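You operate a simulated robot arm through the tools that you are given. There is no shell and no other tool.

The job below is to be done with a simulated two-armed robot. You get a single attempt, and the scene is never put back.

Task
Press the green split link shut in the hand press.
Fine: release the press and slide the link back out. Where these are worked on the way, their far stop is far enough and under half their travel is too little: press slide.

The check looks at the end state, three seconds after you hand in, the way a careful person would. Anything else that was tipped, shoved, dropped, spilled or broken makes it a failure.

Robot
Two 7-joint arms with two-finger grippers on one trunk that stands fixed in place. Base frame: the origin is at the foot of the trunk, x ahead of it, y to its left, z up. Units: mm, degrees, N and s.
The left shoulder is at [53, 216, 1220], the right one opposite. With the tool pointing down near the work surface each hand reaches from about 260 to 800 mm from the base axis, measured 20 degrees to its own side. Payload 3.18 kg a hand.
Tool frame (each hand has its own): the origin (TCP) lies between the finger pads and is the grasp point; the fingertips stand 30 mm ahead of it; z points along the fingers, y is the line along which they close. Largest opening 144 mm; the body of the gripper starts 103 mm behind the TCP.
Orientation is told as [roll, pitch, yaw] about the base's x, y, z axes, in that order, counted from this pose: with the fingers straight down and closing along the base's y, the tool's x points along the base's -x, its y along +y and its z along -z.

Tools
- The arms move only by the tool apply_moves. It takes "left_moves", "right_moves" or both (then of equal length, played together; a hand with none holds still); each is a list that holds one entry, the list of rows, each a list of 7 numbers: the turn, a rotation vector about the tool's x, y, z in degrees, then the shift along the tool's x, y, z in mm, then the opening in per cent of the stroke, from 0 (shut) to 100 (fully open). In form: [[[rx, ry, rz, x, y, z, claw], ...]]. A call has 1 to 20 rows; each row shifts and turns the commanded pose from where the row before left it, along the tool's axes as they then stand. Each row takes 0.2 s and may step no farther than 50 mm and 8.6 degrees from the row before; otherwise, or with a gripper value out of range, the whole call is refused. A pose out of reach is approached as far as the arm can. The call stops where the force on the tool passes 70 N (or 10 N more than at its start, if that is more) or the arm is blocked; 0.2 s more then pass. Each finger halts on what it meets, pressing with about 22 N; the grip force reading is that of the motor and also rises with nothing between the fingers. The clock runs only during rows and for 0.2 s after the last one: add rows that do not move to give the fingers time. It gives the time, the measured TCP pose, the force on the tool (base axes), the opening and the grip force at its end, in the units of the frame above (readings bear some noise), with the torque about the TCP (base axes, N m) and any sound that the robot's microphone picked up.
- Cameras (640 x 400 px; columns grow to the right, rows downward): "scene" is now at [124.2, 54.7, 1449.1]; the picture's right is [0.58, -0.82, 0.00], its down [-0.23, -0.16, -0.96] and it looks along [0.78, 0.56, -0.28] (base axes); focal length 224 px, centre (320, 200). "left" rides on the left gripper at [76, -16, -143] in its tool frame; the picture's right is [0.21, 0.98, 0.00], its down [-0.84, 0.18, -0.51] and it looks along [-0.50, 0.11, 0.86] (tool axes); focal length 218 px, centre (320, 200). "right" rides on the right gripper at [76, 16, -143] in its tool frame; the picture's right is [-0.21, 0.98, 0.00], its down [-0.84, -0.18, -0.51] and it looks along [-0.50, -0.11, 0.86] (tool axes); focal length 218 px, centre (320, 200).
- capture(camera): a new picture of that camera. The clock stands still meanwhile.
- raise_lower(by): slides the trunk up (or, below 0, down) by that many mm; the arms and the scene camera ride with it, the base frame stays. It gives what a move gives, with no picture.
- turn_head(pan, tilt): turns the head with the scene camera to pan (to the left, within 80 degrees either way) and tilt (down, from -29 to 69), counted from straight ahead of the robot. It gives what a move gives.
- locate(camera, pixels): for up to 12 pixels [column, row] of the newest picture of that camera ("zoom" is the newest enlarged one), the place [x, y, z] in the base frame of the surface seen there, good to about 2 mm, but the place of the scene camera against the robot may be out by one fixed shift of up to 12 mm in any direction. The clock stands still meanwhile.
- zoom(camera, box): a new picture of the part [left, top, right, bottom] of that camera's present view, enlarged. The clock stands still meanwhile.
- close_job(): hands the job in; it is judged then, once.

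Unless the task says otherwise, let go and move clear before handing in.

The tools are called after ">>>" by a JSON object that holds its "method" and its "body". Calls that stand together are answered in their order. apply_moves: Moves the arms, as the interface text tells. Its arguments: {"type":"object","properties":{"left_moves":{"type":"array","items":{"type":"array","items":{"type":"array","items":{"type":"number"}}}},"right_moves":{"type":"array","items":{"type":"array","items":{"type":"array","items":{"type":"number"}}}}},"required":[]} The other tools are called the same way: raise_lower (by) slides the trunk up or down; turn_head (pan, tilt) turns the head that bears the scene camera; capture (camera) takes a picture; locate (camera, pixels) gives the place of the surface under pixels of a picture; zoom (camera, box) takes an enlarged picture of a part of a camera's view; close_job () hands the job in.

At the start:

```text
time: 0.0
left_ee_pos: [417.1, 459.4, 1418.8]
left_tool_rot: [0.1, -0.2, 0.0]
left_ft_force: [0.7, -0.6, 0.3]
left_wrist_torque: [0.01, -0.02, 0.04]
left_opening: 143.9
left_gripper_force: 0.1
right_ee_pos: [338.7, 51.4, 1373.6]
right_tool_rot: [0.1, 0.0, -0.1]
right_ft_force: [-0.8, 0.4, -0.9]
right_wrist_torque: [0.0, 0.01, 0.0]
right_opening: 144.0
right_gripper_force: 0.1
trunk travel left (down, up): [-300.0, 69.0]
head pan, tilt: [35.3, 16.1]
```

scene: 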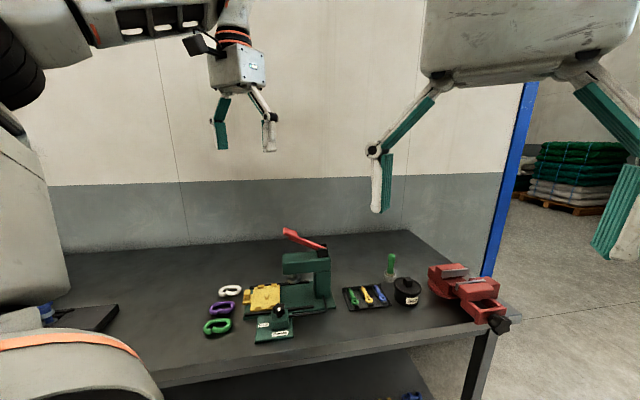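
right: 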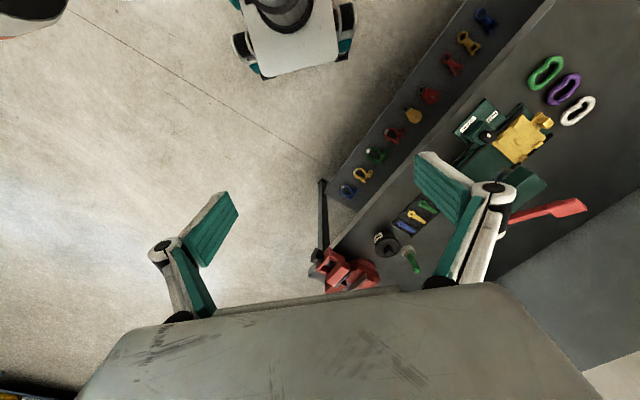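
left: 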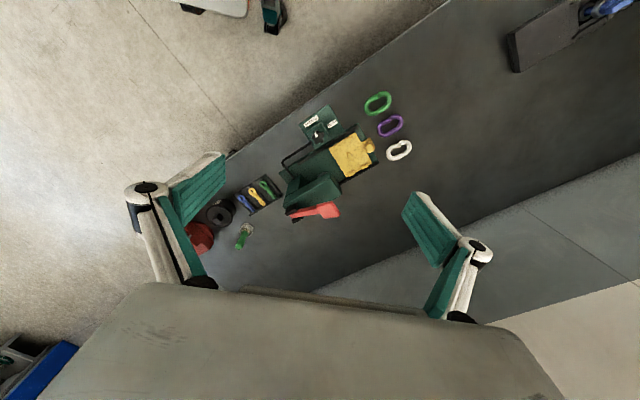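

The scene picture shows a green hand press with a red lever near (310,245), a yellow slide at (262,298) and three split links on the left, green at (217,327). I'll zoom in on these before I plan any moves.

>>> {"method": "zoom", "body": {"camera": "scene", "box": [190, 215, 350, 345]}}

>>> {"method": "zoom", "body": {"camera": "left", "box": [230, 80, 430, 230]}}

>>> {"method": "zoom", "body": {"camera": "right", "box": [420, 40, 620, 240]}}

```text
3.08 times, centred on (270, 280) of scene
```

zoom: 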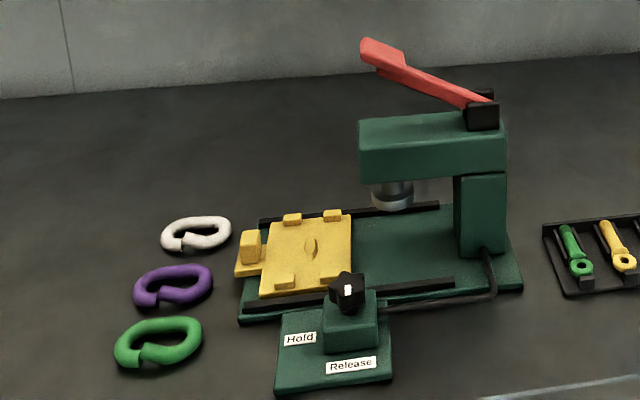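

```text
2.67 times, centred on (330, 155) of left
```

zoom: 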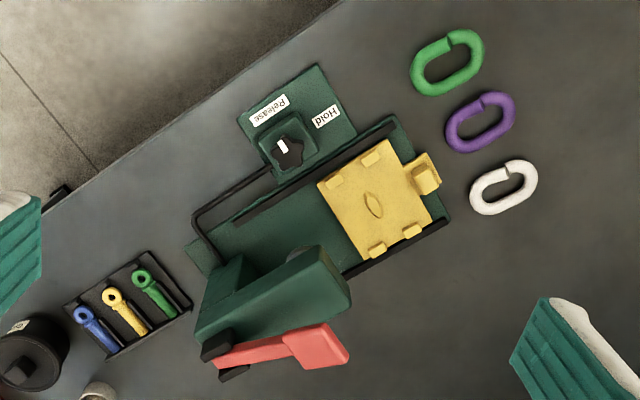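

```text
2.00 times, centred on (520, 140) of right
```

zoom: 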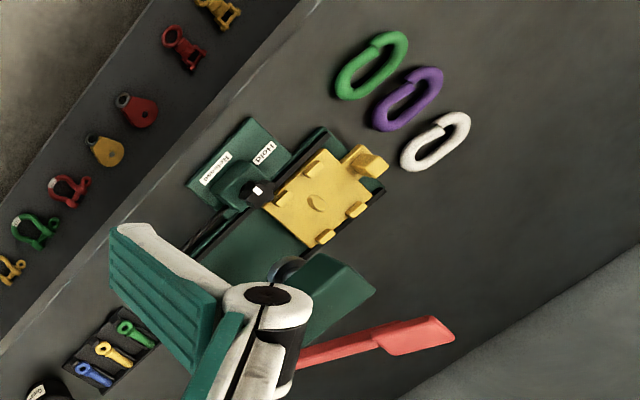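

The press has a yellow nest tray on rails with a tab handle, a red lever above, and a Hold/Release valve knob. I'll locate the main features in the three close-ups.

>>> {"method": "zoom", "body": {"camera": "left", "box": [280, 85, 420, 225]}}

>>> {"method": "locate", "body": {"camera": "left", "pixels": [[378, 103], [391, 125], [399, 150], [370, 146], [350, 153], [372, 158], [342, 138], [319, 133], [300, 210], [338, 210], [330, 187], [320, 125]]}}

>>> {"method": "locate", "body": {"camera": "scene", "pixels": [[217, 327], [223, 307], [230, 290], [252, 293], [265, 296], [278, 308], [287, 232], [318, 248], [310, 255], [288, 263], [272, 299], [345, 270]]}}

```text
2.86 times, centred on (350, 155) of left
```

zoom: 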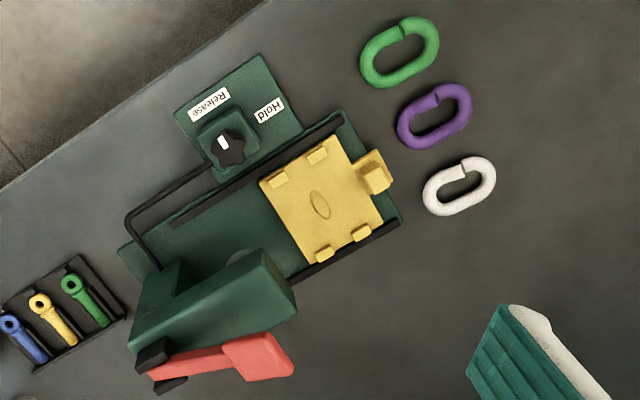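

```text
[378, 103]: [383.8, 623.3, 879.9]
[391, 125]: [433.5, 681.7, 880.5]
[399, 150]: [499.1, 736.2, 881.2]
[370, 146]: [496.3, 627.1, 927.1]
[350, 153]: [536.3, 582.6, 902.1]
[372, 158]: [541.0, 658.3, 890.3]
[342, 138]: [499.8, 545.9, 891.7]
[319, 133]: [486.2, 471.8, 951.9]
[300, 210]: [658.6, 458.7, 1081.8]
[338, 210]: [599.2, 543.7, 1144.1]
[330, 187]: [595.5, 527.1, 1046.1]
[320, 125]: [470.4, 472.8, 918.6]
```

```text
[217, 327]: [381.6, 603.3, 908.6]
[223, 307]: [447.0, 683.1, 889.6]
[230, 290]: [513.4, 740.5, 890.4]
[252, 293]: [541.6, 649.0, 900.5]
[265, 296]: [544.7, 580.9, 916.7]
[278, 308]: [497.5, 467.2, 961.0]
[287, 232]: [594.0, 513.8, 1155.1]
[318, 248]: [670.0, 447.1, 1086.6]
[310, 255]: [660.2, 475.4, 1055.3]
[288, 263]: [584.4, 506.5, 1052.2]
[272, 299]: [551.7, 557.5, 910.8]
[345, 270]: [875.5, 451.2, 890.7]
```

The left camera gives consistent places: table at z≈880, tray near (536,583,902), knob near (486,472,952). I'll zoom closer on the links, the tray and the knob.

>>> {"method": "zoom", "body": {"camera": "left", "box": [324, 85, 420, 175]}}

>>> {"method": "locate", "body": {"camera": "zoom", "pixels": [[320, 200]]}}

>>> {"method": "zoom", "body": {"camera": "left", "box": [290, 95, 370, 145]}}

```text
4.44 times, centred on (372, 130) of left
```

zoom: 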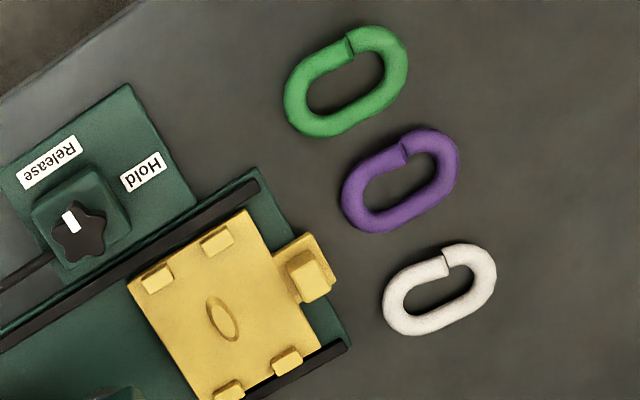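

```text
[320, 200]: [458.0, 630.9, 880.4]
```

```text
8.00 times, centred on (330, 120) of left
```

zoom: 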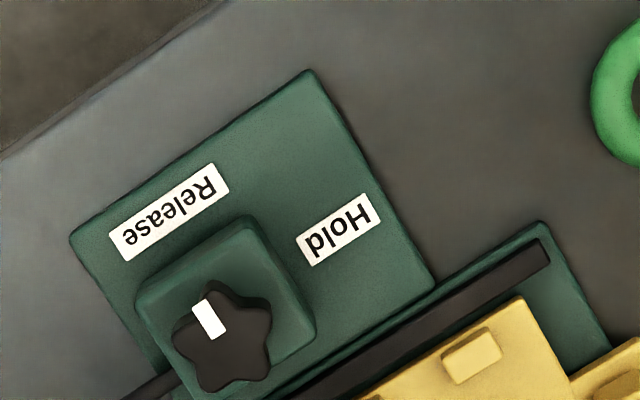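

In the zoom the knob's white mark points toward "Release" (knob centre about (225,340), mark at (210,318)), and "Hold" is about a quarter turn clockwise. I'll bring the left hand over the open area by the links for a closer look, well clear of the lever.

>>> {"method": "apply_moves", "body": {"left_moves": [[[0, 0, 0, 2.4, 20, 38, 100], [0, 0, 0, 2.4, 20, 38, 100], [0, 0, 0, 2.4, 20, 38, 100], [0, 0, 0, 2.4, 20, 38, 100], [0, 0, 0, 2.4, 20, 38, 100], [0, 0, 0, 2.4, 20, 38, 100], [0, 0, 0, 2.4, 20, 38, 100], [0, 0, 0, 0, 0, 0, 100]]]}}

>>> {"method": "capture", "body": {"camera": "left"}}

```text
time: 1.8
left_ee_pos: [402.8, 598.9, 1151.9]
left_tool_rot: [0.1, -0.1, 0.1]
left_ft_force: [-0.2, 0.0, -0.6]
left_wrist_torque: [0.04, 0.01, 0.0]
left_opening: 143.7
left_gripper_force: 0.2
right_ee_pos: [339.3, 52.3, 1375.1]
right_tool_rot: [0.1, 0.1, -0.1]
right_ft_force: [-0.3, -0.6, -1.6]
right_wrist_torque: [0.03, 0.03, 0.0]
right_opening: 144.1
right_gripper_force: 0.0
trunk travel left (down, up): [-300.0, 69.0]
head pan, tilt: [35.3, 16.1]
```

```text
taken
```

left: 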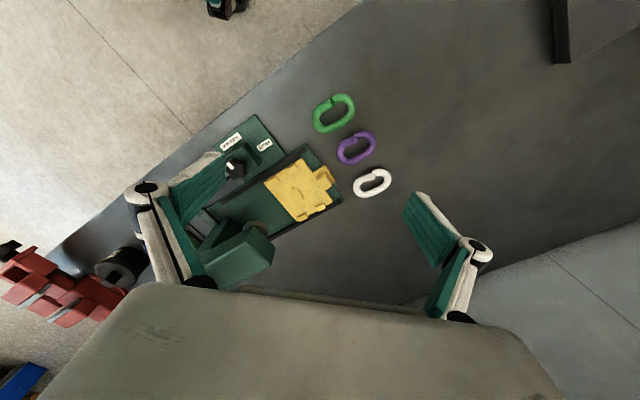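

The left camera now sees the tray around (300,190) and the links at (333,112) and nearby. I'll zoom in on them.

>>> {"method": "zoom", "body": {"camera": "left", "box": [260, 150, 350, 230]}}

>>> {"method": "zoom", "body": {"camera": "left", "box": [300, 85, 380, 145]}}

>>> {"method": "zoom", "body": {"camera": "left", "box": [200, 110, 300, 200]}}

```text
5.00 times, centred on (305, 190) of left
```

zoom: 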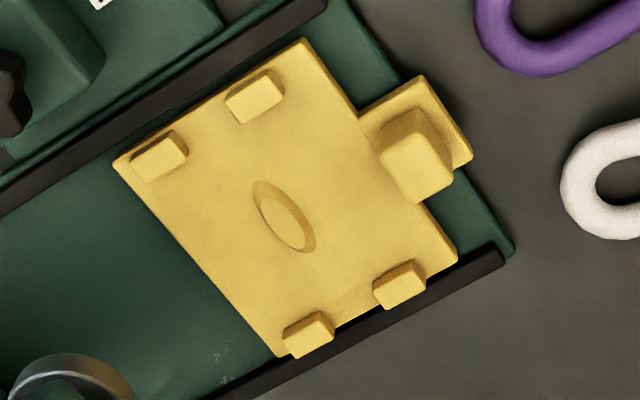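

```text
6.67 times, centred on (340, 115) of left
```

zoom: 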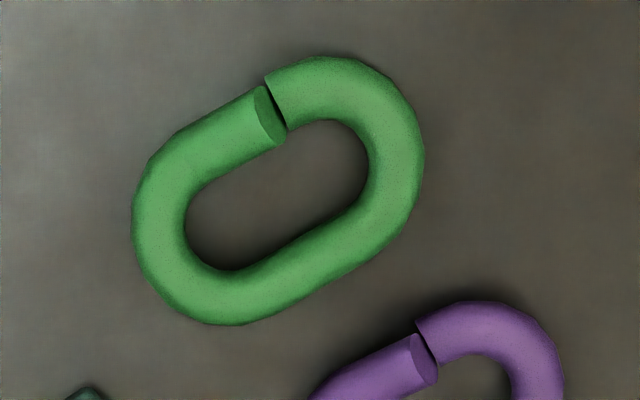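

```text
4.44 times, centred on (250, 155) of left
```

zoom: 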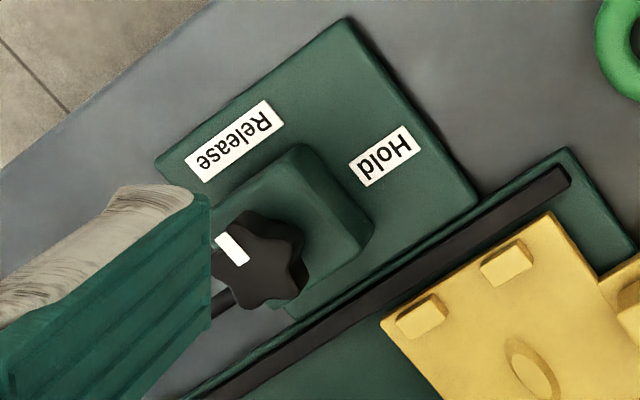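

The link's two ends are offset in height at the gap, so pressing from above should flatten it. I'll zoom again so I can locate tray and link features accurately.

>>> {"method": "zoom", "body": {"camera": "left", "box": [260, 150, 350, 230]}}

>>> {"method": "locate", "body": {"camera": "zoom", "pixels": [[160, 155], [253, 98], [400, 282], [309, 331], [283, 222], [120, 163], [303, 45], [452, 258], [279, 350], [416, 160], [410, 130], [460, 150]]}}

>>> {"method": "zoom", "body": {"camera": "left", "box": [300, 85, 380, 145]}}

>>> {"method": "locate", "body": {"camera": "zoom", "pixels": [[160, 220], [205, 295], [310, 245], [398, 180], [360, 85], [285, 85], [245, 115], [190, 155], [280, 190], [140, 240], [418, 150], [262, 110]]}}

```text
5.00 times, centred on (305, 190) of left
```

zoom: 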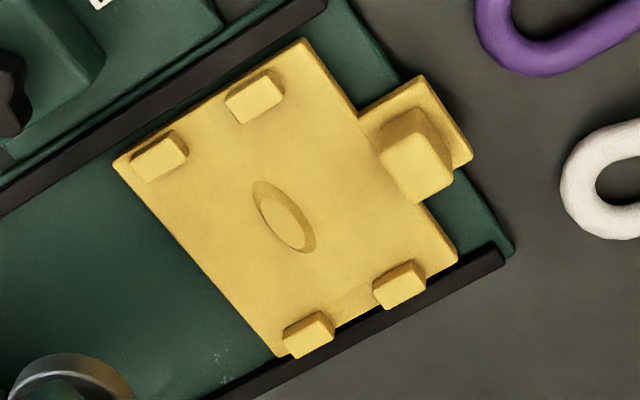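

```text
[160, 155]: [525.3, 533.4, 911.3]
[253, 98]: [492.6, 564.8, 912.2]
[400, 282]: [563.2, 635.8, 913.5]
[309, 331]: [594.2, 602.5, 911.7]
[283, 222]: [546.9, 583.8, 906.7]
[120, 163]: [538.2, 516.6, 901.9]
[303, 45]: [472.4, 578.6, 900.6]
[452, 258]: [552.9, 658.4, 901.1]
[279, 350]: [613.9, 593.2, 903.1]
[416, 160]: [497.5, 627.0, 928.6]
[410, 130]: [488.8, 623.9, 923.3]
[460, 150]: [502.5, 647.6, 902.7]
```

```text
6.67 times, centred on (340, 115) of left
```

zoom: 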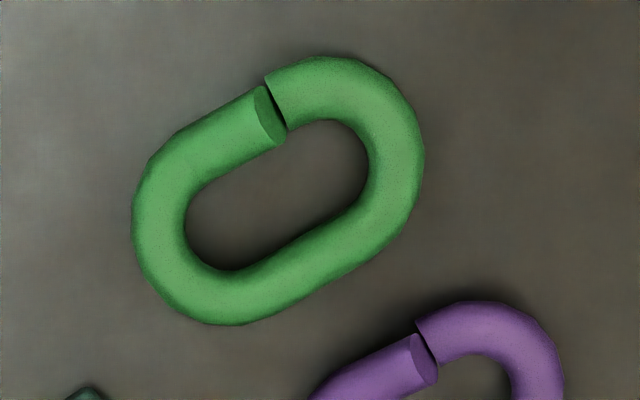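

```text
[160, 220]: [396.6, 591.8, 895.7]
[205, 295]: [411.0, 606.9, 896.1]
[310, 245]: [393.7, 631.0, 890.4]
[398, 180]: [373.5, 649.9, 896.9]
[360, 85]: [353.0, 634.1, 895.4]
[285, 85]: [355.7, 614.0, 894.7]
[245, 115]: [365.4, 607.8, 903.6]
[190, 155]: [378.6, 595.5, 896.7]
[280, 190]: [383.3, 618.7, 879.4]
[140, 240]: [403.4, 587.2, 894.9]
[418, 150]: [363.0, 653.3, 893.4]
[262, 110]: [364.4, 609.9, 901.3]
```

The tray frame runs at 45°: its tabs give centre (544,584) with top z≈902, and the slide direction is (∓0.7, ±0.7). The link lies along the slide direction, so it needs a 90° turn to sit between the tabs. Next I'll measure the press head and lever for gripper clearance.

>>> {"method": "zoom", "body": {"camera": "scene", "box": [240, 220, 350, 290]}}

>>> {"method": "locate", "body": {"camera": "zoom", "pixels": [[250, 48], [285, 58], [268, 60], [400, 110], [440, 145], [255, 205], [255, 245], [380, 240], [500, 190], [420, 165], [290, 290], [310, 90]]}}

>>> {"method": "zoom", "body": {"camera": "left", "box": [180, 200, 300, 290]}}

>>> {"method": "locate", "body": {"camera": "zoom", "pixels": [[470, 130], [500, 250], [430, 170], [300, 280], [345, 130], [400, 110], [480, 190], [460, 300]]}}

```text
5.71 times, centred on (295, 255) of scene
```

zoom: 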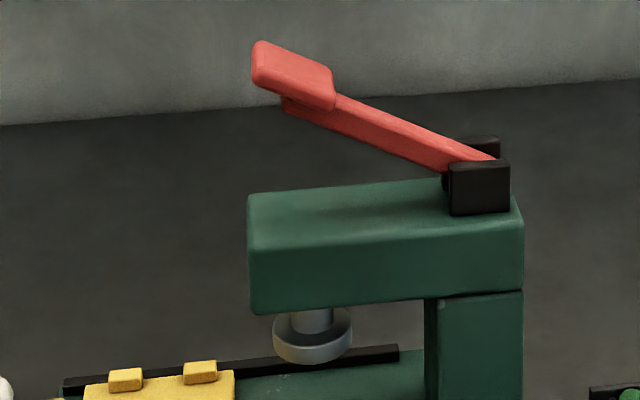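

```text
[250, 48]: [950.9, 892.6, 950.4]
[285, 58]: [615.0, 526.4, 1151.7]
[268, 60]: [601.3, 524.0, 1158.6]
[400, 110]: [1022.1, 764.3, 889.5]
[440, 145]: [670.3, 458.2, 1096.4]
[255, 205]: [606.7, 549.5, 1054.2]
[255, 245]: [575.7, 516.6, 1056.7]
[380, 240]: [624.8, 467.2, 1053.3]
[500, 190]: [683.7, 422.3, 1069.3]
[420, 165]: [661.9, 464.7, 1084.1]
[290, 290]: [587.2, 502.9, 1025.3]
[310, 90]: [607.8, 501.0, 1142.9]
```

```text
4.44 times, centred on (240, 245) of left
```

zoom: 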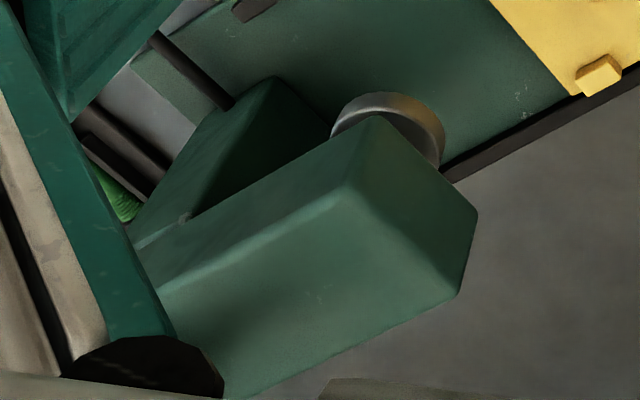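

```text
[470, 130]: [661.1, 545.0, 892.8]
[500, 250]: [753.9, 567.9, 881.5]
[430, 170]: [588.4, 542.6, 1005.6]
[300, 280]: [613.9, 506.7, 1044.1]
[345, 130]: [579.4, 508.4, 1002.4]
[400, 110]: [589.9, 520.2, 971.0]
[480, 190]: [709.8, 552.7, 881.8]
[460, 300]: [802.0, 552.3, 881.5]
```

The head's front face is about 61 mm inboard of the tray centre, with its top at z≈1044, so a vertical gripper closing along the slide would hit it. I'll lean the gripper sideways when placing the link. First I'll move over the green link at yaw −45° to measure it closely.

>>> {"method": "apply_moves", "body": {"left_moves": [[[0, 0, 0, 5, 5, 33, 100], [0, 0, 0, 5, 5, 33, 100], [0, 0, 0, 5, 5, 33, 100], [0, 0, 0, 5, 5, 33, 100], [0, 0, 7.5, 0, 0, 0, 100], [0, 0, 7.5, 0, 0, 0, 100], [0, 0, 7.5, 0, 0, 0, 100], [0, 0, 7.5, 0, 0, 0, 100], [0, 0, 7.5, 0, 0, 0, 100], [0, 0, 7.5, 0, 0, 0, 100], [0, 0, 0, 0, 0, 0, 100], [0, 0, 0, 0, 0, 0, 100]]]}}

>>> {"method": "capture", "body": {"camera": "left"}}

```text
time: 4.4
left_ee_pos: [382.2, 619.1, 1021.4]
left_tool_rot: [0.0, -0.1, -45.0]
left_ft_force: [0.0, 0.7, 0.1]
left_wrist_torque: [-0.02, 0.0, 0.02]
left_opening: 144.0
left_gripper_force: 0.0
right_ee_pos: [340.2, 52.4, 1374.1]
right_tool_rot: [0.1, 0.0, 0.0]
right_ft_force: [1.1, -0.4, 0.7]
right_wrist_torque: [-0.04, 0.01, -0.01]
right_opening: 143.8
right_gripper_force: 0.0
trunk travel left (down, up): [-300.0, 69.0]
head pan, tilt: [35.3, 16.1]
```

```text
taken
```

left: 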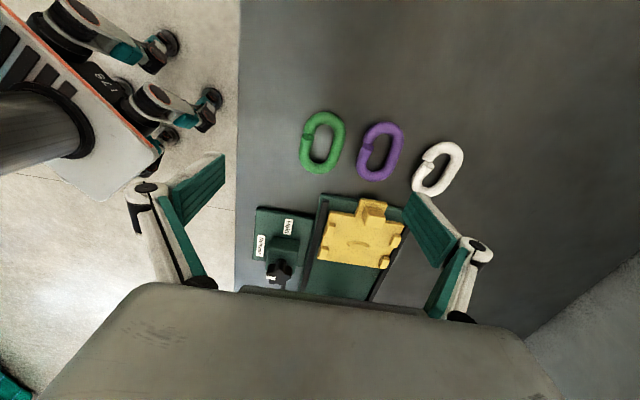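

The link sits at (322,143) with the purple one close by at (380,150), so I'll need a partial opening going down. I'll zoom for precise locations.

>>> {"method": "zoom", "body": {"camera": "left", "box": [280, 95, 420, 190]}}

>>> {"method": "locate", "body": {"camera": "zoom", "pixels": [[115, 225], [165, 225], [190, 225], [260, 225], [275, 225], [190, 105], [190, 320], [110, 175], [190, 90], [185, 340], [367, 260], [137, 160]]}}

>>> {"method": "zoom", "body": {"camera": "left", "box": [300, 190, 420, 280]}}

>>> {"method": "locate", "body": {"camera": "zoom", "pixels": [[165, 200], [145, 290], [480, 232], [460, 325], [318, 245], [300, 240], [360, 80], [320, 290], [240, 130], [230, 250]]}}

```text
4.21 times, centred on (350, 142) of left
```

zoom: 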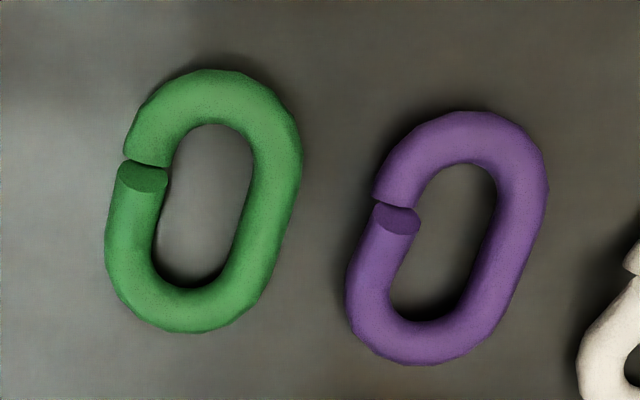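

```text
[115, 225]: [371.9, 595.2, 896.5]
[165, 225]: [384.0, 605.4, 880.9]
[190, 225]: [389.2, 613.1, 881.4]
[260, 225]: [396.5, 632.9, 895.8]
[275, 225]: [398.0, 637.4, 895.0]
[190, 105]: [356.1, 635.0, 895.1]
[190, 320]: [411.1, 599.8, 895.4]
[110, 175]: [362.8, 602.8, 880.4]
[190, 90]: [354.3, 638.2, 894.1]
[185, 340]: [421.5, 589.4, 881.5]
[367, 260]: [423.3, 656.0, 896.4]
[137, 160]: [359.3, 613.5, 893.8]
```

```text
4.44 times, centred on (360, 235) of left
```

zoom: 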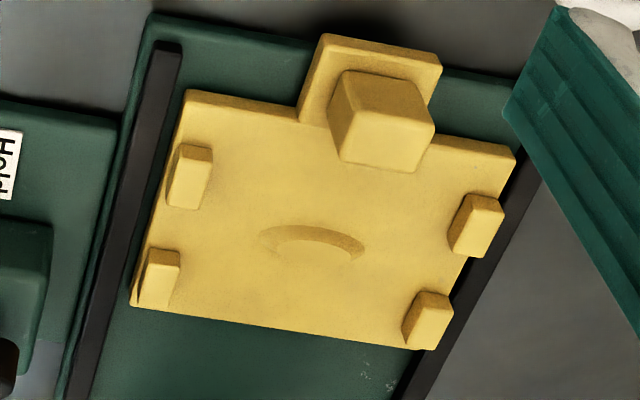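

```text
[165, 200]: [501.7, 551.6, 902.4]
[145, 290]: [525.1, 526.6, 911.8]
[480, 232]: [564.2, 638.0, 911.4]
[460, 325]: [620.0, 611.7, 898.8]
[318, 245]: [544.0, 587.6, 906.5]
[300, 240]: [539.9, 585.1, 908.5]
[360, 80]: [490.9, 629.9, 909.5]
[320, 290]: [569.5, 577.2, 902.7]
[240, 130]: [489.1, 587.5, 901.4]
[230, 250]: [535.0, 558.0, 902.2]
```

The link measures about 80 × 54 mm with 15 mm rod. It is centred near (387.6, 619.5), and the tabs leave about 86 mm between them. I'll narrow the opening, lean the tool 25° about its y axis and line up above the link.

>>> {"method": "apply_moves", "body": {"left_moves": [[[0, -6.25, 0, 0, 0, 0, 53], [0, -6.25, 0, 0, 0, 0, 53], [0, -6.25, 0, 0, 0, 0, 53], [0, -6.25, 0, 0, 0, 0, 53], [0, 0, 0, 14.8, 4.1, 16.3, 53], [0, 0, 0, 0, 0, 0, 53], [0, 0, 0, 0, 0, 0, 53]]]}}

>>> {"method": "capture", "body": {"camera": "left"}}

>>> {"method": "capture", "body": {"camera": "scene"}}

```text
time: 6.0
left_ee_pos: [380.2, 626.7, 999.2]
left_tool_rot: [0.0, -25.1, -44.9]
left_ft_force: [-0.2, 0.0, -0.4]
left_wrist_torque: [-0.01, -0.02, 0.01]
left_opening: 76.5
left_gripper_force: 0.1
right_ee_pos: [339.9, 51.8, 1374.4]
right_tool_rot: [0.1, 0.1, -0.1]
right_ft_force: [-0.8, 0.3, 0.0]
right_wrist_torque: [-0.05, -0.04, 0.0]
right_opening: 144.0
right_gripper_force: 0.0
trunk travel left (down, up): [-300.0, 69.0]
head pan, tilt: [35.3, 16.1]
```

```text
taken
```

left: 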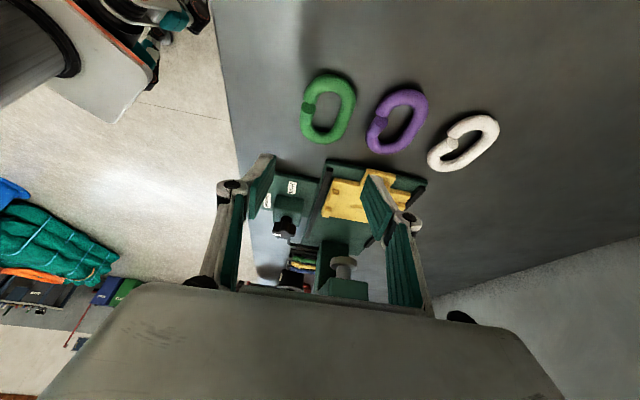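

```text
taken
```

scene: 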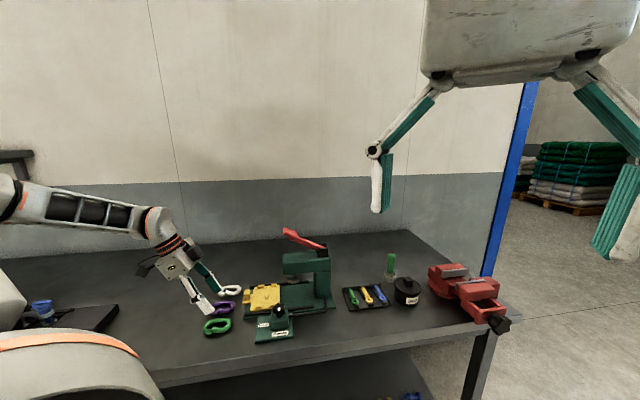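

The pose came out right (pitch −25.1°, yaw −44.9°, opening 76). I'll go down halfway and check the finger clearance.

>>> {"method": "apply_moves", "body": {"left_moves": [[[0, 0, 0, 10.6, 0, 22.7, 53], [0, 0, 0, 10.6, 0, 22.7, 53], [0, 0, 0, 0, 0, 0, 53]]]}}

>>> {"method": "zoom", "body": {"camera": "left", "box": [220, 50, 460, 200]}}

>>> {"method": "zoom", "body": {"camera": "scene", "box": [150, 250, 310, 350]}}

```text
time: 6.8
left_ee_pos: [380.4, 627.4, 950.0]
left_tool_rot: [0.1, -25.0, -44.9]
left_ft_force: [-1.0, -0.8, -0.9]
left_wrist_torque: [-0.04, 0.0, -0.01]
left_opening: 76.1
left_gripper_force: 0.0
right_ee_pos: [338.7, 52.1, 1373.8]
right_tool_rot: [0.2, -0.1, -0.1]
right_ft_force: [-0.3, 0.2, 0.2]
right_wrist_torque: [-0.04, -0.04, 0.01]
right_opening: 143.9
right_gripper_force: 0.0
trunk travel left (down, up): [-300.0, 69.0]
head pan, tilt: [35.3, 16.1]
```

```text
2.67 times, centred on (340, 125) of left
```

zoom: 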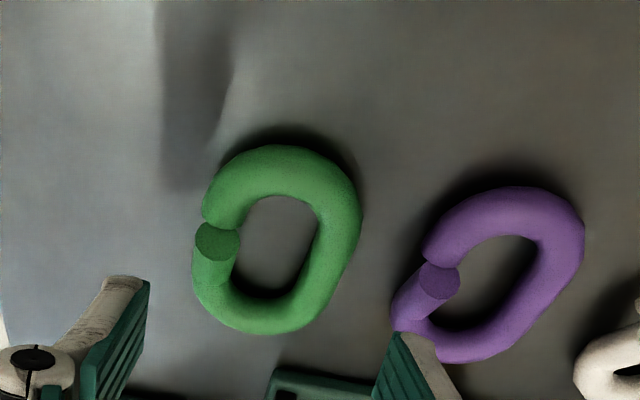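

```text
4.00 times, centred on (230, 300) of scene
```

zoom: 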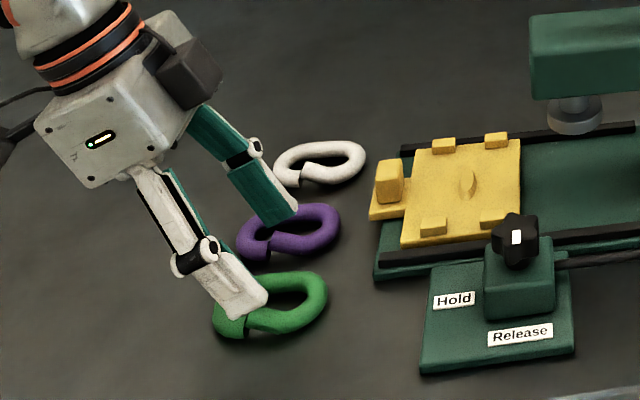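

The fingers straddle the green link, but the outer one comes close to the purple link near (400,330). I'll narrow the opening to 68 mm and descend to grip height.

>>> {"method": "apply_moves", "body": {"left_moves": [[[0, 0, 0, 0, 0, 0, 47], [0, 0, 0, 5.1, -0.5, 10.9, 47], [0, 0, 0, 5.1, 0, 10.9, 47], [0, 0, 0, 4.2, 0, 9.1, 47], [0, 0, 0, 0, 0, 0, 47]]]}}

>>> {"method": "zoom", "body": {"camera": "left", "box": [220, 50, 460, 200]}}

>>> {"method": "zoom", "body": {"camera": "scene", "box": [150, 250, 310, 350]}}

```text
time: 8.0
left_ee_pos: [379.0, 627.6, 915.9]
left_tool_rot: [0.1, -25.1, -44.9]
left_ft_force: [-0.2, -0.2, -0.1]
left_wrist_torque: [0.06, -0.01, 0.0]
left_opening: 67.5
left_gripper_force: 0.0
right_ee_pos: [338.8, 53.1, 1374.2]
right_tool_rot: [0.0, 0.0, -0.1]
right_ft_force: [-0.6, -0.1, 0.6]
right_wrist_torque: [0.02, -0.01, 0.0]
right_opening: 144.2
right_gripper_force: 0.0
trunk travel left (down, up): [-300.0, 69.0]
head pan, tilt: [35.3, 16.1]
```

```text
2.67 times, centred on (340, 125) of left
```

zoom: 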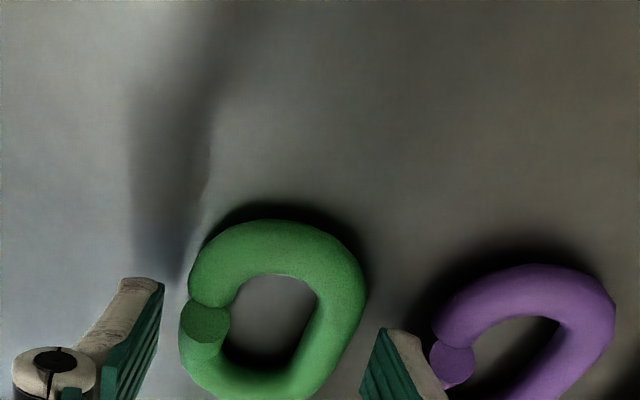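

```text
4.00 times, centred on (230, 300) of scene
```

zoom: 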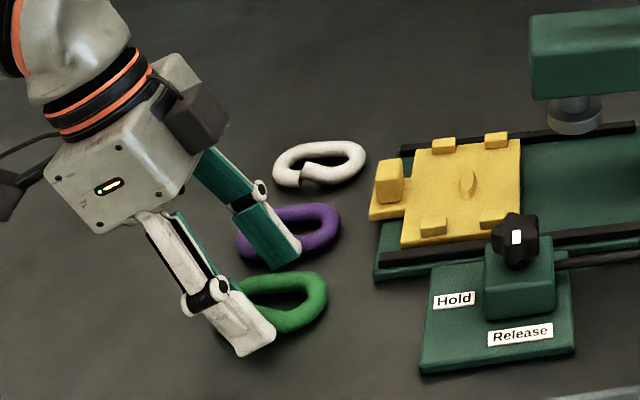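

Both fingertips are down beside the green link's long sides, at (130,340) and (390,350), and clear of the purple one. I'll close and wait.

>>> {"method": "apply_moves", "body": {"left_moves": [[[0, 0, 0, 0, 0, 0, 30], [0, 0, 0, 0, 0, 0, 30], [0, 0, 0, 0, 0, 0, 30]]]}}

>>> {"method": "zoom", "body": {"camera": "left", "box": [220, 50, 460, 200]}}

```text
time: 8.8
left_ee_pos: [379.0, 626.9, 915.5]
left_tool_rot: [0.0, -25.0, -44.9]
left_ft_force: [-0.5, -1.7, 0.1]
left_wrist_torque: [-0.02, -0.06, -0.04]
left_opening: 53.8
left_gripper_force: 21.9
right_ee_pos: [338.3, 52.4, 1372.8]
right_tool_rot: [0.1, 0.0, -0.1]
right_ft_force: [0.0, 0.2, -0.2]
right_wrist_torque: [0.01, 0.01, 0.04]
right_opening: 144.0
right_gripper_force: 0.0
trunk travel left (down, up): [-300.0, 69.0]
head pan, tilt: [35.3, 16.1]
```

```text
2.67 times, centred on (340, 125) of left
```

zoom: 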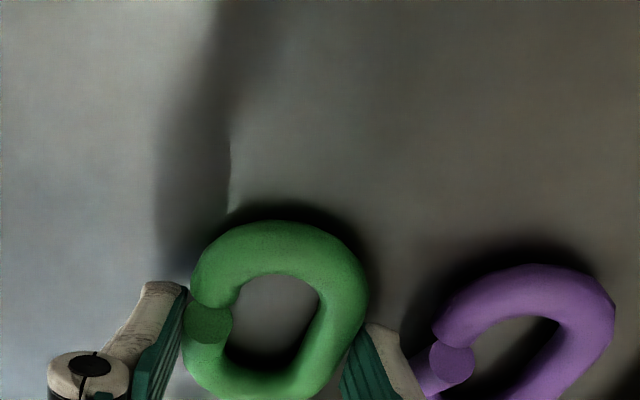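

The grip holds at 53.8 mm with 22 N. I'll lift 120 mm straight up and turn +90° about the vertical, keeping the lean.

>>> {"method": "apply_moves", "body": {"left_moves": [[[0, 0, 0, -8.5, 0, -18.1, 30], [0, 0, 0, -16.9, 0, -36.2, 30], [0, 0, 0, -16.9, 0, -36.2, 30], [0, 0, 0, -8.5, 0, -18.1, 30], [0, 0, 0, 0, 0, 0, 30], [-3.17, 0, -6.8, 0, 0, 0, 30], [-3.17, 0, -6.8, 0, 0, 0, 30], [-3.17, 0, -6.8, 0, 0, 0, 30], [-3.17, 0, -6.8, 0, 0, 0, 30], [-3.17, 0, -6.8, 0, 0, 0, 30], [-3.17, 0, -6.8, 0, 0, 0, 30], [0, 0, 0, 0, 0, 0, 30]]]}}

>>> {"method": "capture", "body": {"camera": "scene"}}

```text
time: 11.4
left_ee_pos: [378.5, 627.6, 1035.6]
left_tool_rot: [-0.1, -25.0, 0.2]
left_ft_force: [0.3, -0.1, -2.9]
left_wrist_torque: [0.0, 0.01, 0.02]
left_opening: 53.5
left_gripper_force: 21.8
right_ee_pos: [338.5, 52.4, 1373.7]
right_tool_rot: [0.1, 0.0, -0.1]
right_ft_force: [0.4, 0.0, 0.4]
right_wrist_torque: [-0.04, -0.02, 0.02]
right_opening: 144.0
right_gripper_force: 0.1
trunk travel left (down, up): [-300.0, 69.0]
head pan, tilt: [35.3, 16.1]
```

```text
taken
```

scene: 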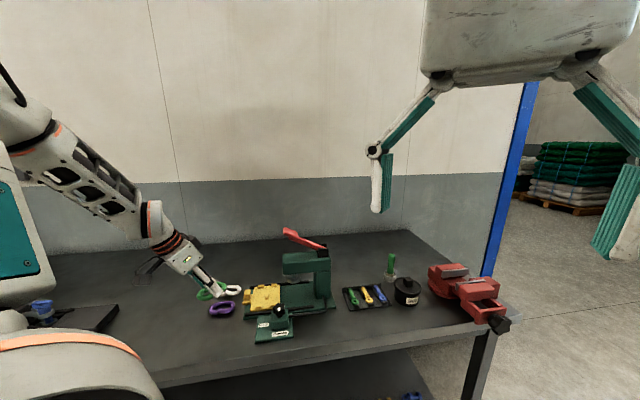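

The link is lifted and the turn is half done with the pose on target. I'll turn the other 45°.

>>> {"method": "apply_moves", "body": {"left_moves": [[[-3.17, 0, -6.8, 0, 0, 0, 30], [-3.17, 0, -6.8, 0, 0, 0, 30], [-3.17, 0, -6.8, 0, 0, 0, 30], [-3.17, 0, -6.8, 0, 0, 0, 30], [-3.17, 0, -6.8, 0, 0, 0, 30], [-3.17, 0, -6.8, 0, 0, 0, 30], [0, 0, 0, 0, 0, 0, 30], [0, 0, 0, 0, 0, 0, 30]]]}}

>>> {"method": "capture", "body": {"camera": "left"}}

>>> {"method": "capture", "body": {"camera": "scene"}}

```text
time: 13.2
left_ee_pos: [374.7, 712.5, 974.5]
left_tool_rot: [-0.5, -25.0, 45.2]
left_ft_force: [0.0, -0.3, -2.6]
left_wrist_torque: [0.02, 0.02, 0.02]
left_opening: 53.5
left_gripper_force: 21.9
left hand out of reach, approached as far as the arm can: row 3, 4, 5, 6
right_ee_pos: [339.2, 53.0, 1374.5]
right_tool_rot: [0.1, 0.1, -0.1]
right_ft_force: [0.0, 0.4, 0.5]
right_wrist_torque: [-0.02, 0.02, 0.03]
right_opening: 144.1
right_gripper_force: 0.1
trunk travel left (down, up): [-300.0, 69.0]
head pan, tilt: [35.3, 16.1]
```

```text
taken
```

left: 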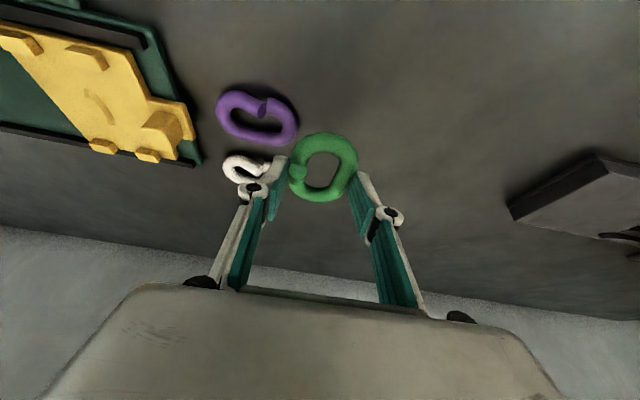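

```text
taken
```

scene: 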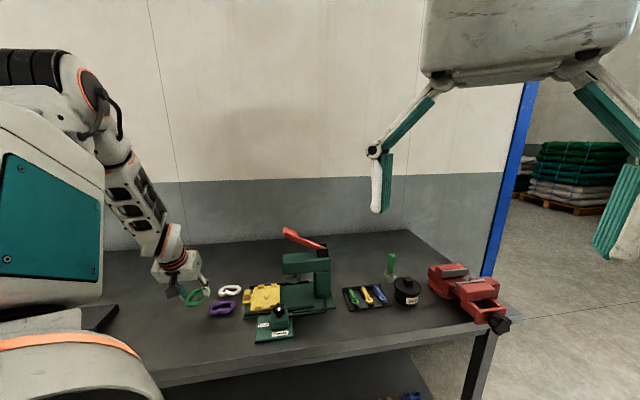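

The last rows were out of reach at that spot, since the arm is folded in there. It drifted to (375,712,974) but still holds the link. I'll raise it a little and see how it responds.

>>> {"method": "apply_moves", "body": {"left_moves": [[[0, 0, 0, -16.9, 0, -36.2, 30], [0, 0, 0, 0, 0, 0, 30]]]}}

```text
time: 13.8
left_ee_pos: [371.2, 732.2, 998.5]
left_tool_rot: [-0.5, -25.0, 45.1]
left_ft_force: [0.2, 0.4, -2.7]
left_wrist_torque: [0.0, 0.03, 0.01]
left_opening: 53.7
left_gripper_force: 21.9
left hand out of reach, approached as far as the arm can: row 1
right_ee_pos: [339.6, 53.0, 1374.1]
right_tool_rot: [0.1, 0.1, -0.2]
right_ft_force: [-1.2, 0.6, 0.6]
right_wrist_torque: [0.0, 0.01, 0.0]
right_opening: 144.2
right_gripper_force: 0.0
trunk travel left (down, up): [-300.0, 69.0]
head pan, tilt: [35.3, 16.1]
```

It is still limited there and sits at y≈732. I'll step the pose toward +x, away from the body, to bring it back into reach.

>>> {"method": "apply_moves", "body": {"left_moves": [[[0, 0, 0, -28.8, -31.8, 13.5, 30], [0, 0, 0, 0, 0, 0, 30]]]}}

```text
time: 14.4
left_ee_pos: [413.9, 740.4, 995.1]
left_tool_rot: [-0.7, -25.1, 45.3]
left_ft_force: [-0.6, -0.5, -3.0]
left_wrist_torque: [-0.02, 0.0, -0.02]
left_opening: 53.4
left_gripper_force: 21.9
left hand out of reach, approached as far as the arm can: row 1
right_ee_pos: [335.5, 51.6, 1376.1]
right_tool_rot: [0.2, -0.2, -0.1]
right_ft_force: [-0.2, 0.1, 0.0]
right_wrist_torque: [0.02, -0.06, 0.0]
right_opening: 144.1
right_gripper_force: 0.1
trunk travel left (down, up): [-300.0, 69.0]
head pan, tilt: [35.3, 16.1]
```

It followed in x (to 414) while y stays near 740. I'll keep going in +x over the free table and watch for it to come within reach.

>>> {"method": "apply_moves", "body": {"left_moves": [[[0, 0, 0, -28.8, -31.8, 13.5, 30], [0, 0, 0, 0, 0, 0, 30], [0, 0, 0, -28.8, -31.8, 13.5, 30], [0, 0, 0, 0, 0, 0, 30]]]}}

>>> {"method": "capture", "body": {"camera": "scene"}}

```text
time: 15.4
left_ee_pos: [497.4, 755.3, 988.5]
left_tool_rot: [-0.5, -25.1, 45.1]
left_ft_force: [-0.9, -0.3, -2.1]
left_wrist_torque: [0.03, -0.01, 0.01]
left_opening: 53.8
left_gripper_force: 22.8
left hand out of reach, approached as far as the arm can: row 1, 3
right_ee_pos: [335.6, 52.0, 1375.6]
right_tool_rot: [0.2, -0.1, -0.1]
right_ft_force: [-1.2, -1.0, -0.1]
right_wrist_torque: [0.04, -0.1, -0.01]
right_opening: 144.1
right_gripper_force: 0.0
trunk travel left (down, up): [-300.0, 69.0]
head pan, tilt: [35.3, 16.1]
```

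```text
taken
```

scene: 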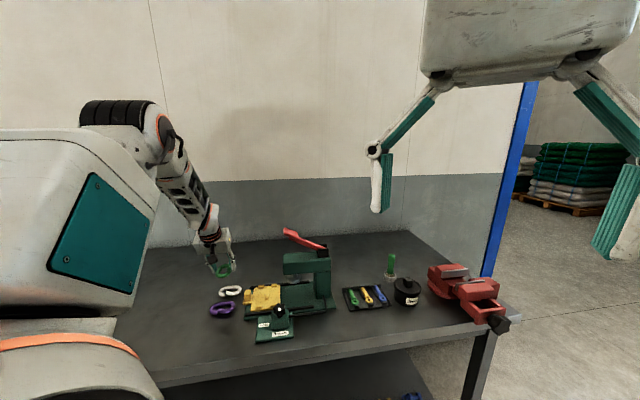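

The hand is at (497,755,988) and still limited at this orientation. I'll test whether moving in −y toward the tray works here, watching for the reach message.

>>> {"method": "apply_moves", "body": {"left_moves": [[[0, 0, 0, 25.6, -28.3, -12, 30], [0, 0, 0, 0, 0, 0, 30]]]}}

```text
time: 16.0
left_ee_pos: [493.4, 740.7, 971.6]
left_tool_rot: [-1.0, -24.9, 45.0]
left_ft_force: [0.2, -0.1, -2.2]
left_wrist_torque: [-0.01, 0.04, 0.0]
left_opening: 53.6
left_gripper_force: 21.9
left hand out of reach, approached as far as the arm can: row 1
right_ee_pos: [340.1, 52.6, 1374.1]
right_tool_rot: [0.1, 0.1, -0.2]
right_ft_force: [0.4, 0.0, 0.3]
right_wrist_torque: [-0.01, 0.05, 0.01]
right_opening: 144.1
right_gripper_force: 0.0
trunk travel left (down, up): [-300.0, 69.0]
head pan, tilt: [35.3, 16.1]
```

Moving −y forces the hand down to z=971, so this lean with yaw +45° is near a joint limit. I'll find out in the air which orientations are reachable, starting by taking the lean out.

>>> {"method": "apply_moves", "body": {"left_moves": [[[0, 0, 0, 0, 0, -25, 30], [0, 6.25, 0, 0, 0, 0, 30], [0, 6.25, 0, 0, 0, 0, 30], [0, 6.25, 0, 0, 0, 0, 30], [0, 6.25, 0, 0, 0, 0, 30], [0, 0, 0, 0, 0, 0, 30], [0, 0, 0, 0, 0, 0, 30]]]}}

>>> {"method": "capture", "body": {"camera": "scene"}}

```text
time: 17.6
left_ee_pos: [482.9, 752.7, 986.8]
left_tool_rot: [-0.2, 0.1, 45.1]
left_ft_force: [0.2, 0.0, -1.8]
left_wrist_torque: [-0.05, 0.03, -0.01]
left_opening: 53.4
left_gripper_force: 22.3
left hand out of reach, approached as far as the arm can: row 1
right_ee_pos: [339.4, 53.1, 1374.0]
right_tool_rot: [0.1, 0.1, 0.0]
right_ft_force: [-0.1, 0.5, 0.2]
right_wrist_torque: [-0.04, -0.02, 0.01]
right_opening: 144.0
right_gripper_force: 0.0
trunk travel left (down, up): [-300.0, 69.0]
head pan, tilt: [35.3, 16.1]
```

```text
taken
```

scene: 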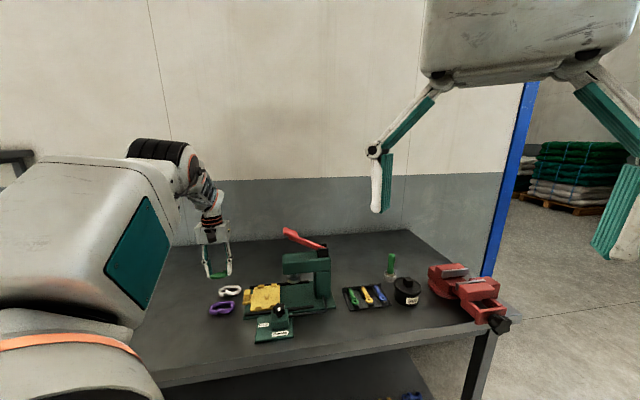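

With no lean, yaw +45° is reachable here. I'll move toward −y upright and see how far it follows.

>>> {"method": "apply_moves", "body": {"left_moves": [[[0, 0, 0, 0, 0, -25, 30], [0, 0, 0, 21, -21, 0, 30], [0, 0, 0, 21, -21, 0, 30], [0, 0, 0, 0, 0, 0, 30]]]}}

```text
time: 18.6
left_ee_pos: [483.5, 693.1, 1011.8]
left_tool_rot: [-0.1, 0.0, 45.1]
left_ft_force: [0.0, 0.3, -3.1]
left_wrist_torque: [0.01, -0.04, -0.01]
left_opening: 53.5
left_gripper_force: 21.7
right_ee_pos: [339.1, 53.1, 1374.1]
right_tool_rot: [0.2, 0.1, -0.1]
right_ft_force: [0.0, 0.4, -0.4]
right_wrist_torque: [0.0, 0.02, 0.01]
right_opening: 144.0
right_gripper_force: 0.1
trunk travel left (down, up): [-300.0, 69.0]
head pan, tilt: [35.3, 16.1]
```

Upright, it follows fully, now at (483,693,1012). I'll go to a spot just outboard of the tray and test the lean there.

>>> {"method": "apply_moves", "body": {"left_moves": [[[0, 0, 0, 16.1, -34.8, 0, 30], [0, 0, 0, 16.1, -34.8, 0, 30], [0, 0, 0, 0, 0, 0, 30], [0, -6.25, 0, 0, 0, 0, 30], [0, -6.25, 0, 0, 0, 0, 30], [0, 0, 0, 0, 0, 0, 30]]]}}

>>> {"method": "capture", "body": {"camera": "scene"}}

```text
time: 20.0
left_ee_pos: [510.1, 722.3, 1001.9]
left_tool_rot: [-0.7, -12.1, 44.8]
left_ft_force: [0.1, 0.0, -2.6]
left_wrist_torque: [-0.04, 0.06, 0.05]
left_opening: 53.6
left_gripper_force: 21.8
left hand out of reach, approached as far as the arm can: row 1, 2, 4, 5
right_ee_pos: [340.8, 52.4, 1374.0]
right_tool_rot: [0.0, 0.0, -0.1]
right_ft_force: [0.7, 0.2, 0.3]
right_wrist_torque: [-0.03, 0.0, 0.0]
right_opening: 143.8
right_gripper_force: 0.1
trunk travel left (down, up): [-300.0, 69.0]
head pan, tilt: [35.3, 16.1]
```

```text
taken
```

scene: 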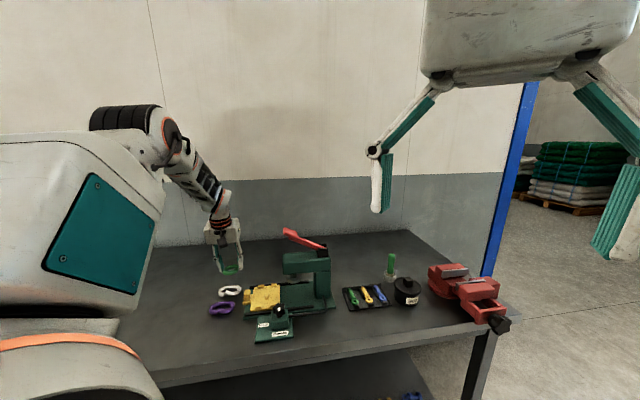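

Over the tray, yaw +45° is out of reach. I'll straighten up and turn back through yaw 0 toward −135°, the same link direction, to see whether that side is reachable.

>>> {"method": "apply_moves", "body": {"left_moves": [[[0, 6.25, 0, 0, 0, -15, 30], [0, 6.25, 0, 0, 0, -15, 30], [0, 0, 7.5, 0, 0, 0, 30], [0, 0, 7.5, 0, 0, 0, 30], [0, 0, 7.5, 0, 0, 0, 30], [0, 0, 7.5, 0, 0, 0, 30], [0, 0, 7.5, 0, 0, 0, 30], [0, 0, 7.5, 0, 0, 0, 30], [0, 0, 0, 0, 0, 0, 30], [0, 0, 0, 0, 0, 0, 30]]]}}

```text
time: 22.2
left_ee_pos: [505.3, 717.4, 1032.5]
left_tool_rot: [-0.2, -0.1, 0.1]
left_ft_force: [-0.1, -0.7, -2.2]
left_wrist_torque: [0.0, -0.01, 0.01]
left_opening: 53.6
left_gripper_force: 21.9
right_ee_pos: [339.7, 52.7, 1373.3]
right_tool_rot: [0.1, 0.0, -0.2]
right_ft_force: [0.6, -1.0, 0.0]
right_wrist_torque: [-0.02, 0.01, 0.04]
right_opening: 144.0
right_gripper_force: 0.0
trunk travel left (down, up): [-300.0, 69.0]
head pan, tilt: [35.3, 16.1]
```

Each call starts from the measured pose, so there is no snap-back. I'll move to a roomier spot and turn on toward −120°.

>>> {"method": "apply_moves", "body": {"left_moves": [[[0, 0, 0, 11.7, -25.7, -16, 30], [0, 0, 0, 11.7, -25.7, -16, 30], [0, 0, 0, 11.7, -25.7, -16, 30], [0, 0, 7.5, 0, 0, 0, 30], [0, 0, 7.5, 0, 0, 0, 30], [0, 0, 7.5, 0, 0, 0, 30], [0, 0, 7.5, 0, 0, 0, 30], [0, 0, 7.5, 0, 0, 0, 30], [0, 0, 7.5, 0, 0, 0, 30], [0, 0, 7.5, 0, 0, 0, 30], [0, 0, 7.5, 0, 0, 0, 30], [0, 0, 7.5, 0, 0, 0, 30], [0, 0, 7.5, 0, 0, 0, 30], [0, 0, 7.5, 0, 0, 0, 30], [0, 0, 7.5, 0, 0, 0, 30], [0, 0, 7.5, 0, 0, 0, 30], [0, 0, 7.5, 0, 0, 0, 30], [0, 0, 7.5, 0, 0, 0, 30], [0, 0, 7.5, 0, 0, 0, 30]]]}}

>>> {"method": "capture", "body": {"camera": "scene"}}

```text
time: 26.2
left_ee_pos: [470.7, 641.9, 1080.9]
left_tool_rot: [0.1, 0.0, -120.1]
left_ft_force: [1.0, 0.6, -2.6]
left_wrist_torque: [0.0, 0.03, -0.04]
left_opening: 53.4
left_gripper_force: 21.6
right_ee_pos: [338.4, 53.8, 1374.7]
right_tool_rot: [0.1, 0.0, -0.1]
right_ft_force: [0.1, 0.5, -0.3]
right_wrist_torque: [-0.03, -0.05, 0.0]
right_opening: 144.2
right_gripper_force: 0.0
trunk travel left (down, up): [-300.0, 69.0]
head pan, tilt: [35.3, 16.1]
```

```text
taken
```

scene: 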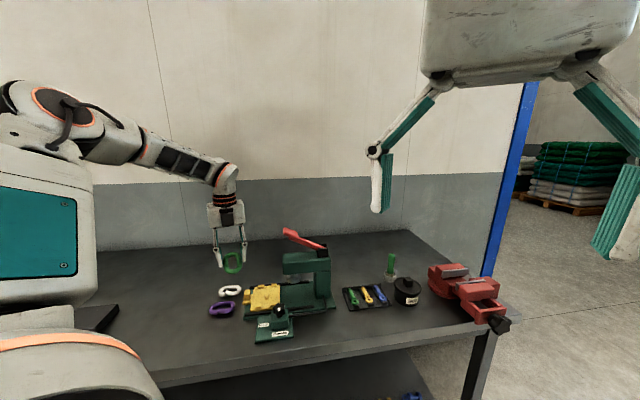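

Yaw −120° is fully reachable, so −135° should work over the tray. With the present grip the lean would point away from the robot, so I'll set the link back on its old free spot, already turned, and regrip it with the opposite lean. First I'll finish the turn and lean so the link hangs level.

>>> {"method": "apply_moves", "body": {"left_moves": [[[0, 0, 7.5, 0, 0, 0, 30], [0, 0, 7.5, 0, 0, 0, 30], [0, -6.25, 0, 0, 0, 0, 30], [0, -6.25, 0, 0, 0, 0, 30], [0, -6.25, 0, 0, 0, 0, 30], [0, -6.25, 0, 0, 0, 0, 30], [0, 0, 0, 0, 0, 0, 30], [0, 0, 0, 0, 0, 0, 30]]]}}

>>> {"method": "capture", "body": {"camera": "scene"}}

>>> {"method": "capture", "body": {"camera": "left"}}

```text
time: 28.0
left_ee_pos: [472.2, 640.3, 1078.5]
left_tool_rot: [0.1, -25.2, -134.9]
left_ft_force: [0.0, -0.1, -2.9]
left_wrist_torque: [0.01, 0.02, -0.01]
left_opening: 53.3
left_gripper_force: 21.9
right_ee_pos: [339.1, 53.0, 1373.6]
right_tool_rot: [0.1, 0.1, -0.1]
right_ft_force: [0.1, 0.5, -0.2]
right_wrist_torque: [0.0, 0.03, -0.01]
right_opening: 143.9
right_gripper_force: 0.1
trunk travel left (down, up): [-300.0, 69.0]
head pan, tilt: [35.3, 16.1]
```

```text
taken
```

scene: 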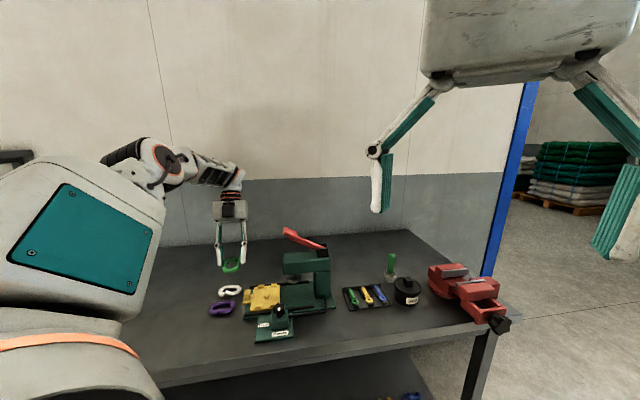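

```text
taken
```

left: 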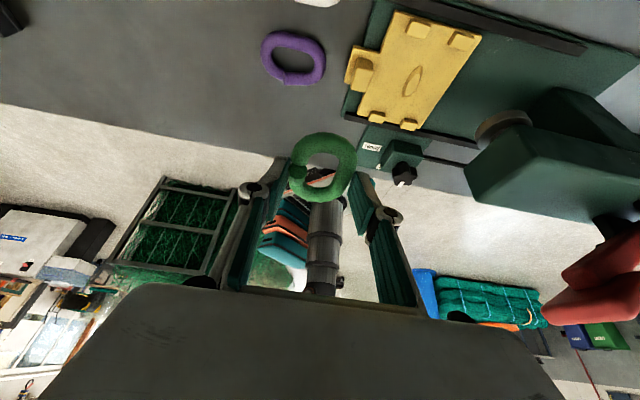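

This leaned pose was fully reached, so it may work over the tray without a regrip. I'll test a point just outboard of the tray at z≈1000, clear of the head.

>>> {"method": "apply_moves", "body": {"left_moves": [[[0, 0, 0, 13.5, 15.2, 15.3, 30], [0, 0, 0, 13.5, 15.2, 15.3, 30], [0, 0, 0, 13.5, 15.2, 15.3, 30], [0, 0, 0, 13.5, 15.2, 15.3, 30], [0, 0, 0, 0, 0, 0, 30], [0, 0, 0, 0, 0, 0, 30]]]}}

>>> {"method": "capture", "body": {"camera": "scene"}}

>>> {"method": "capture", "body": {"camera": "left"}}

```text
time: 29.4
left_ee_pos: [530.3, 613.2, 1002.4]
left_tool_rot: [0.0, -25.1, -135.0]
left_ft_force: [1.1, -0.4, -3.2]
left_wrist_torque: [0.01, 0.01, -0.02]
left_opening: 53.3
left_gripper_force: 22.3
right_ee_pos: [339.2, 52.8, 1373.8]
right_tool_rot: [0.1, 0.1, -0.1]
right_ft_force: [0.3, 0.6, 0.0]
right_wrist_torque: [0.0, 0.02, 0.01]
right_opening: 144.1
right_gripper_force: 0.1
trunk travel left (down, up): [-300.0, 69.0]
head pan, tilt: [35.3, 16.1]
```

```text
taken
```

scene: 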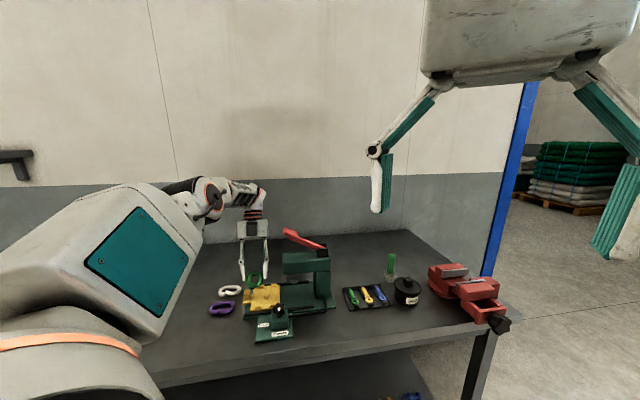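

```text
taken
```

left: 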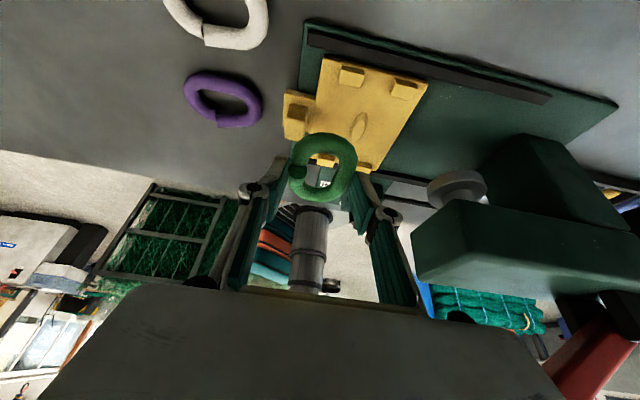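

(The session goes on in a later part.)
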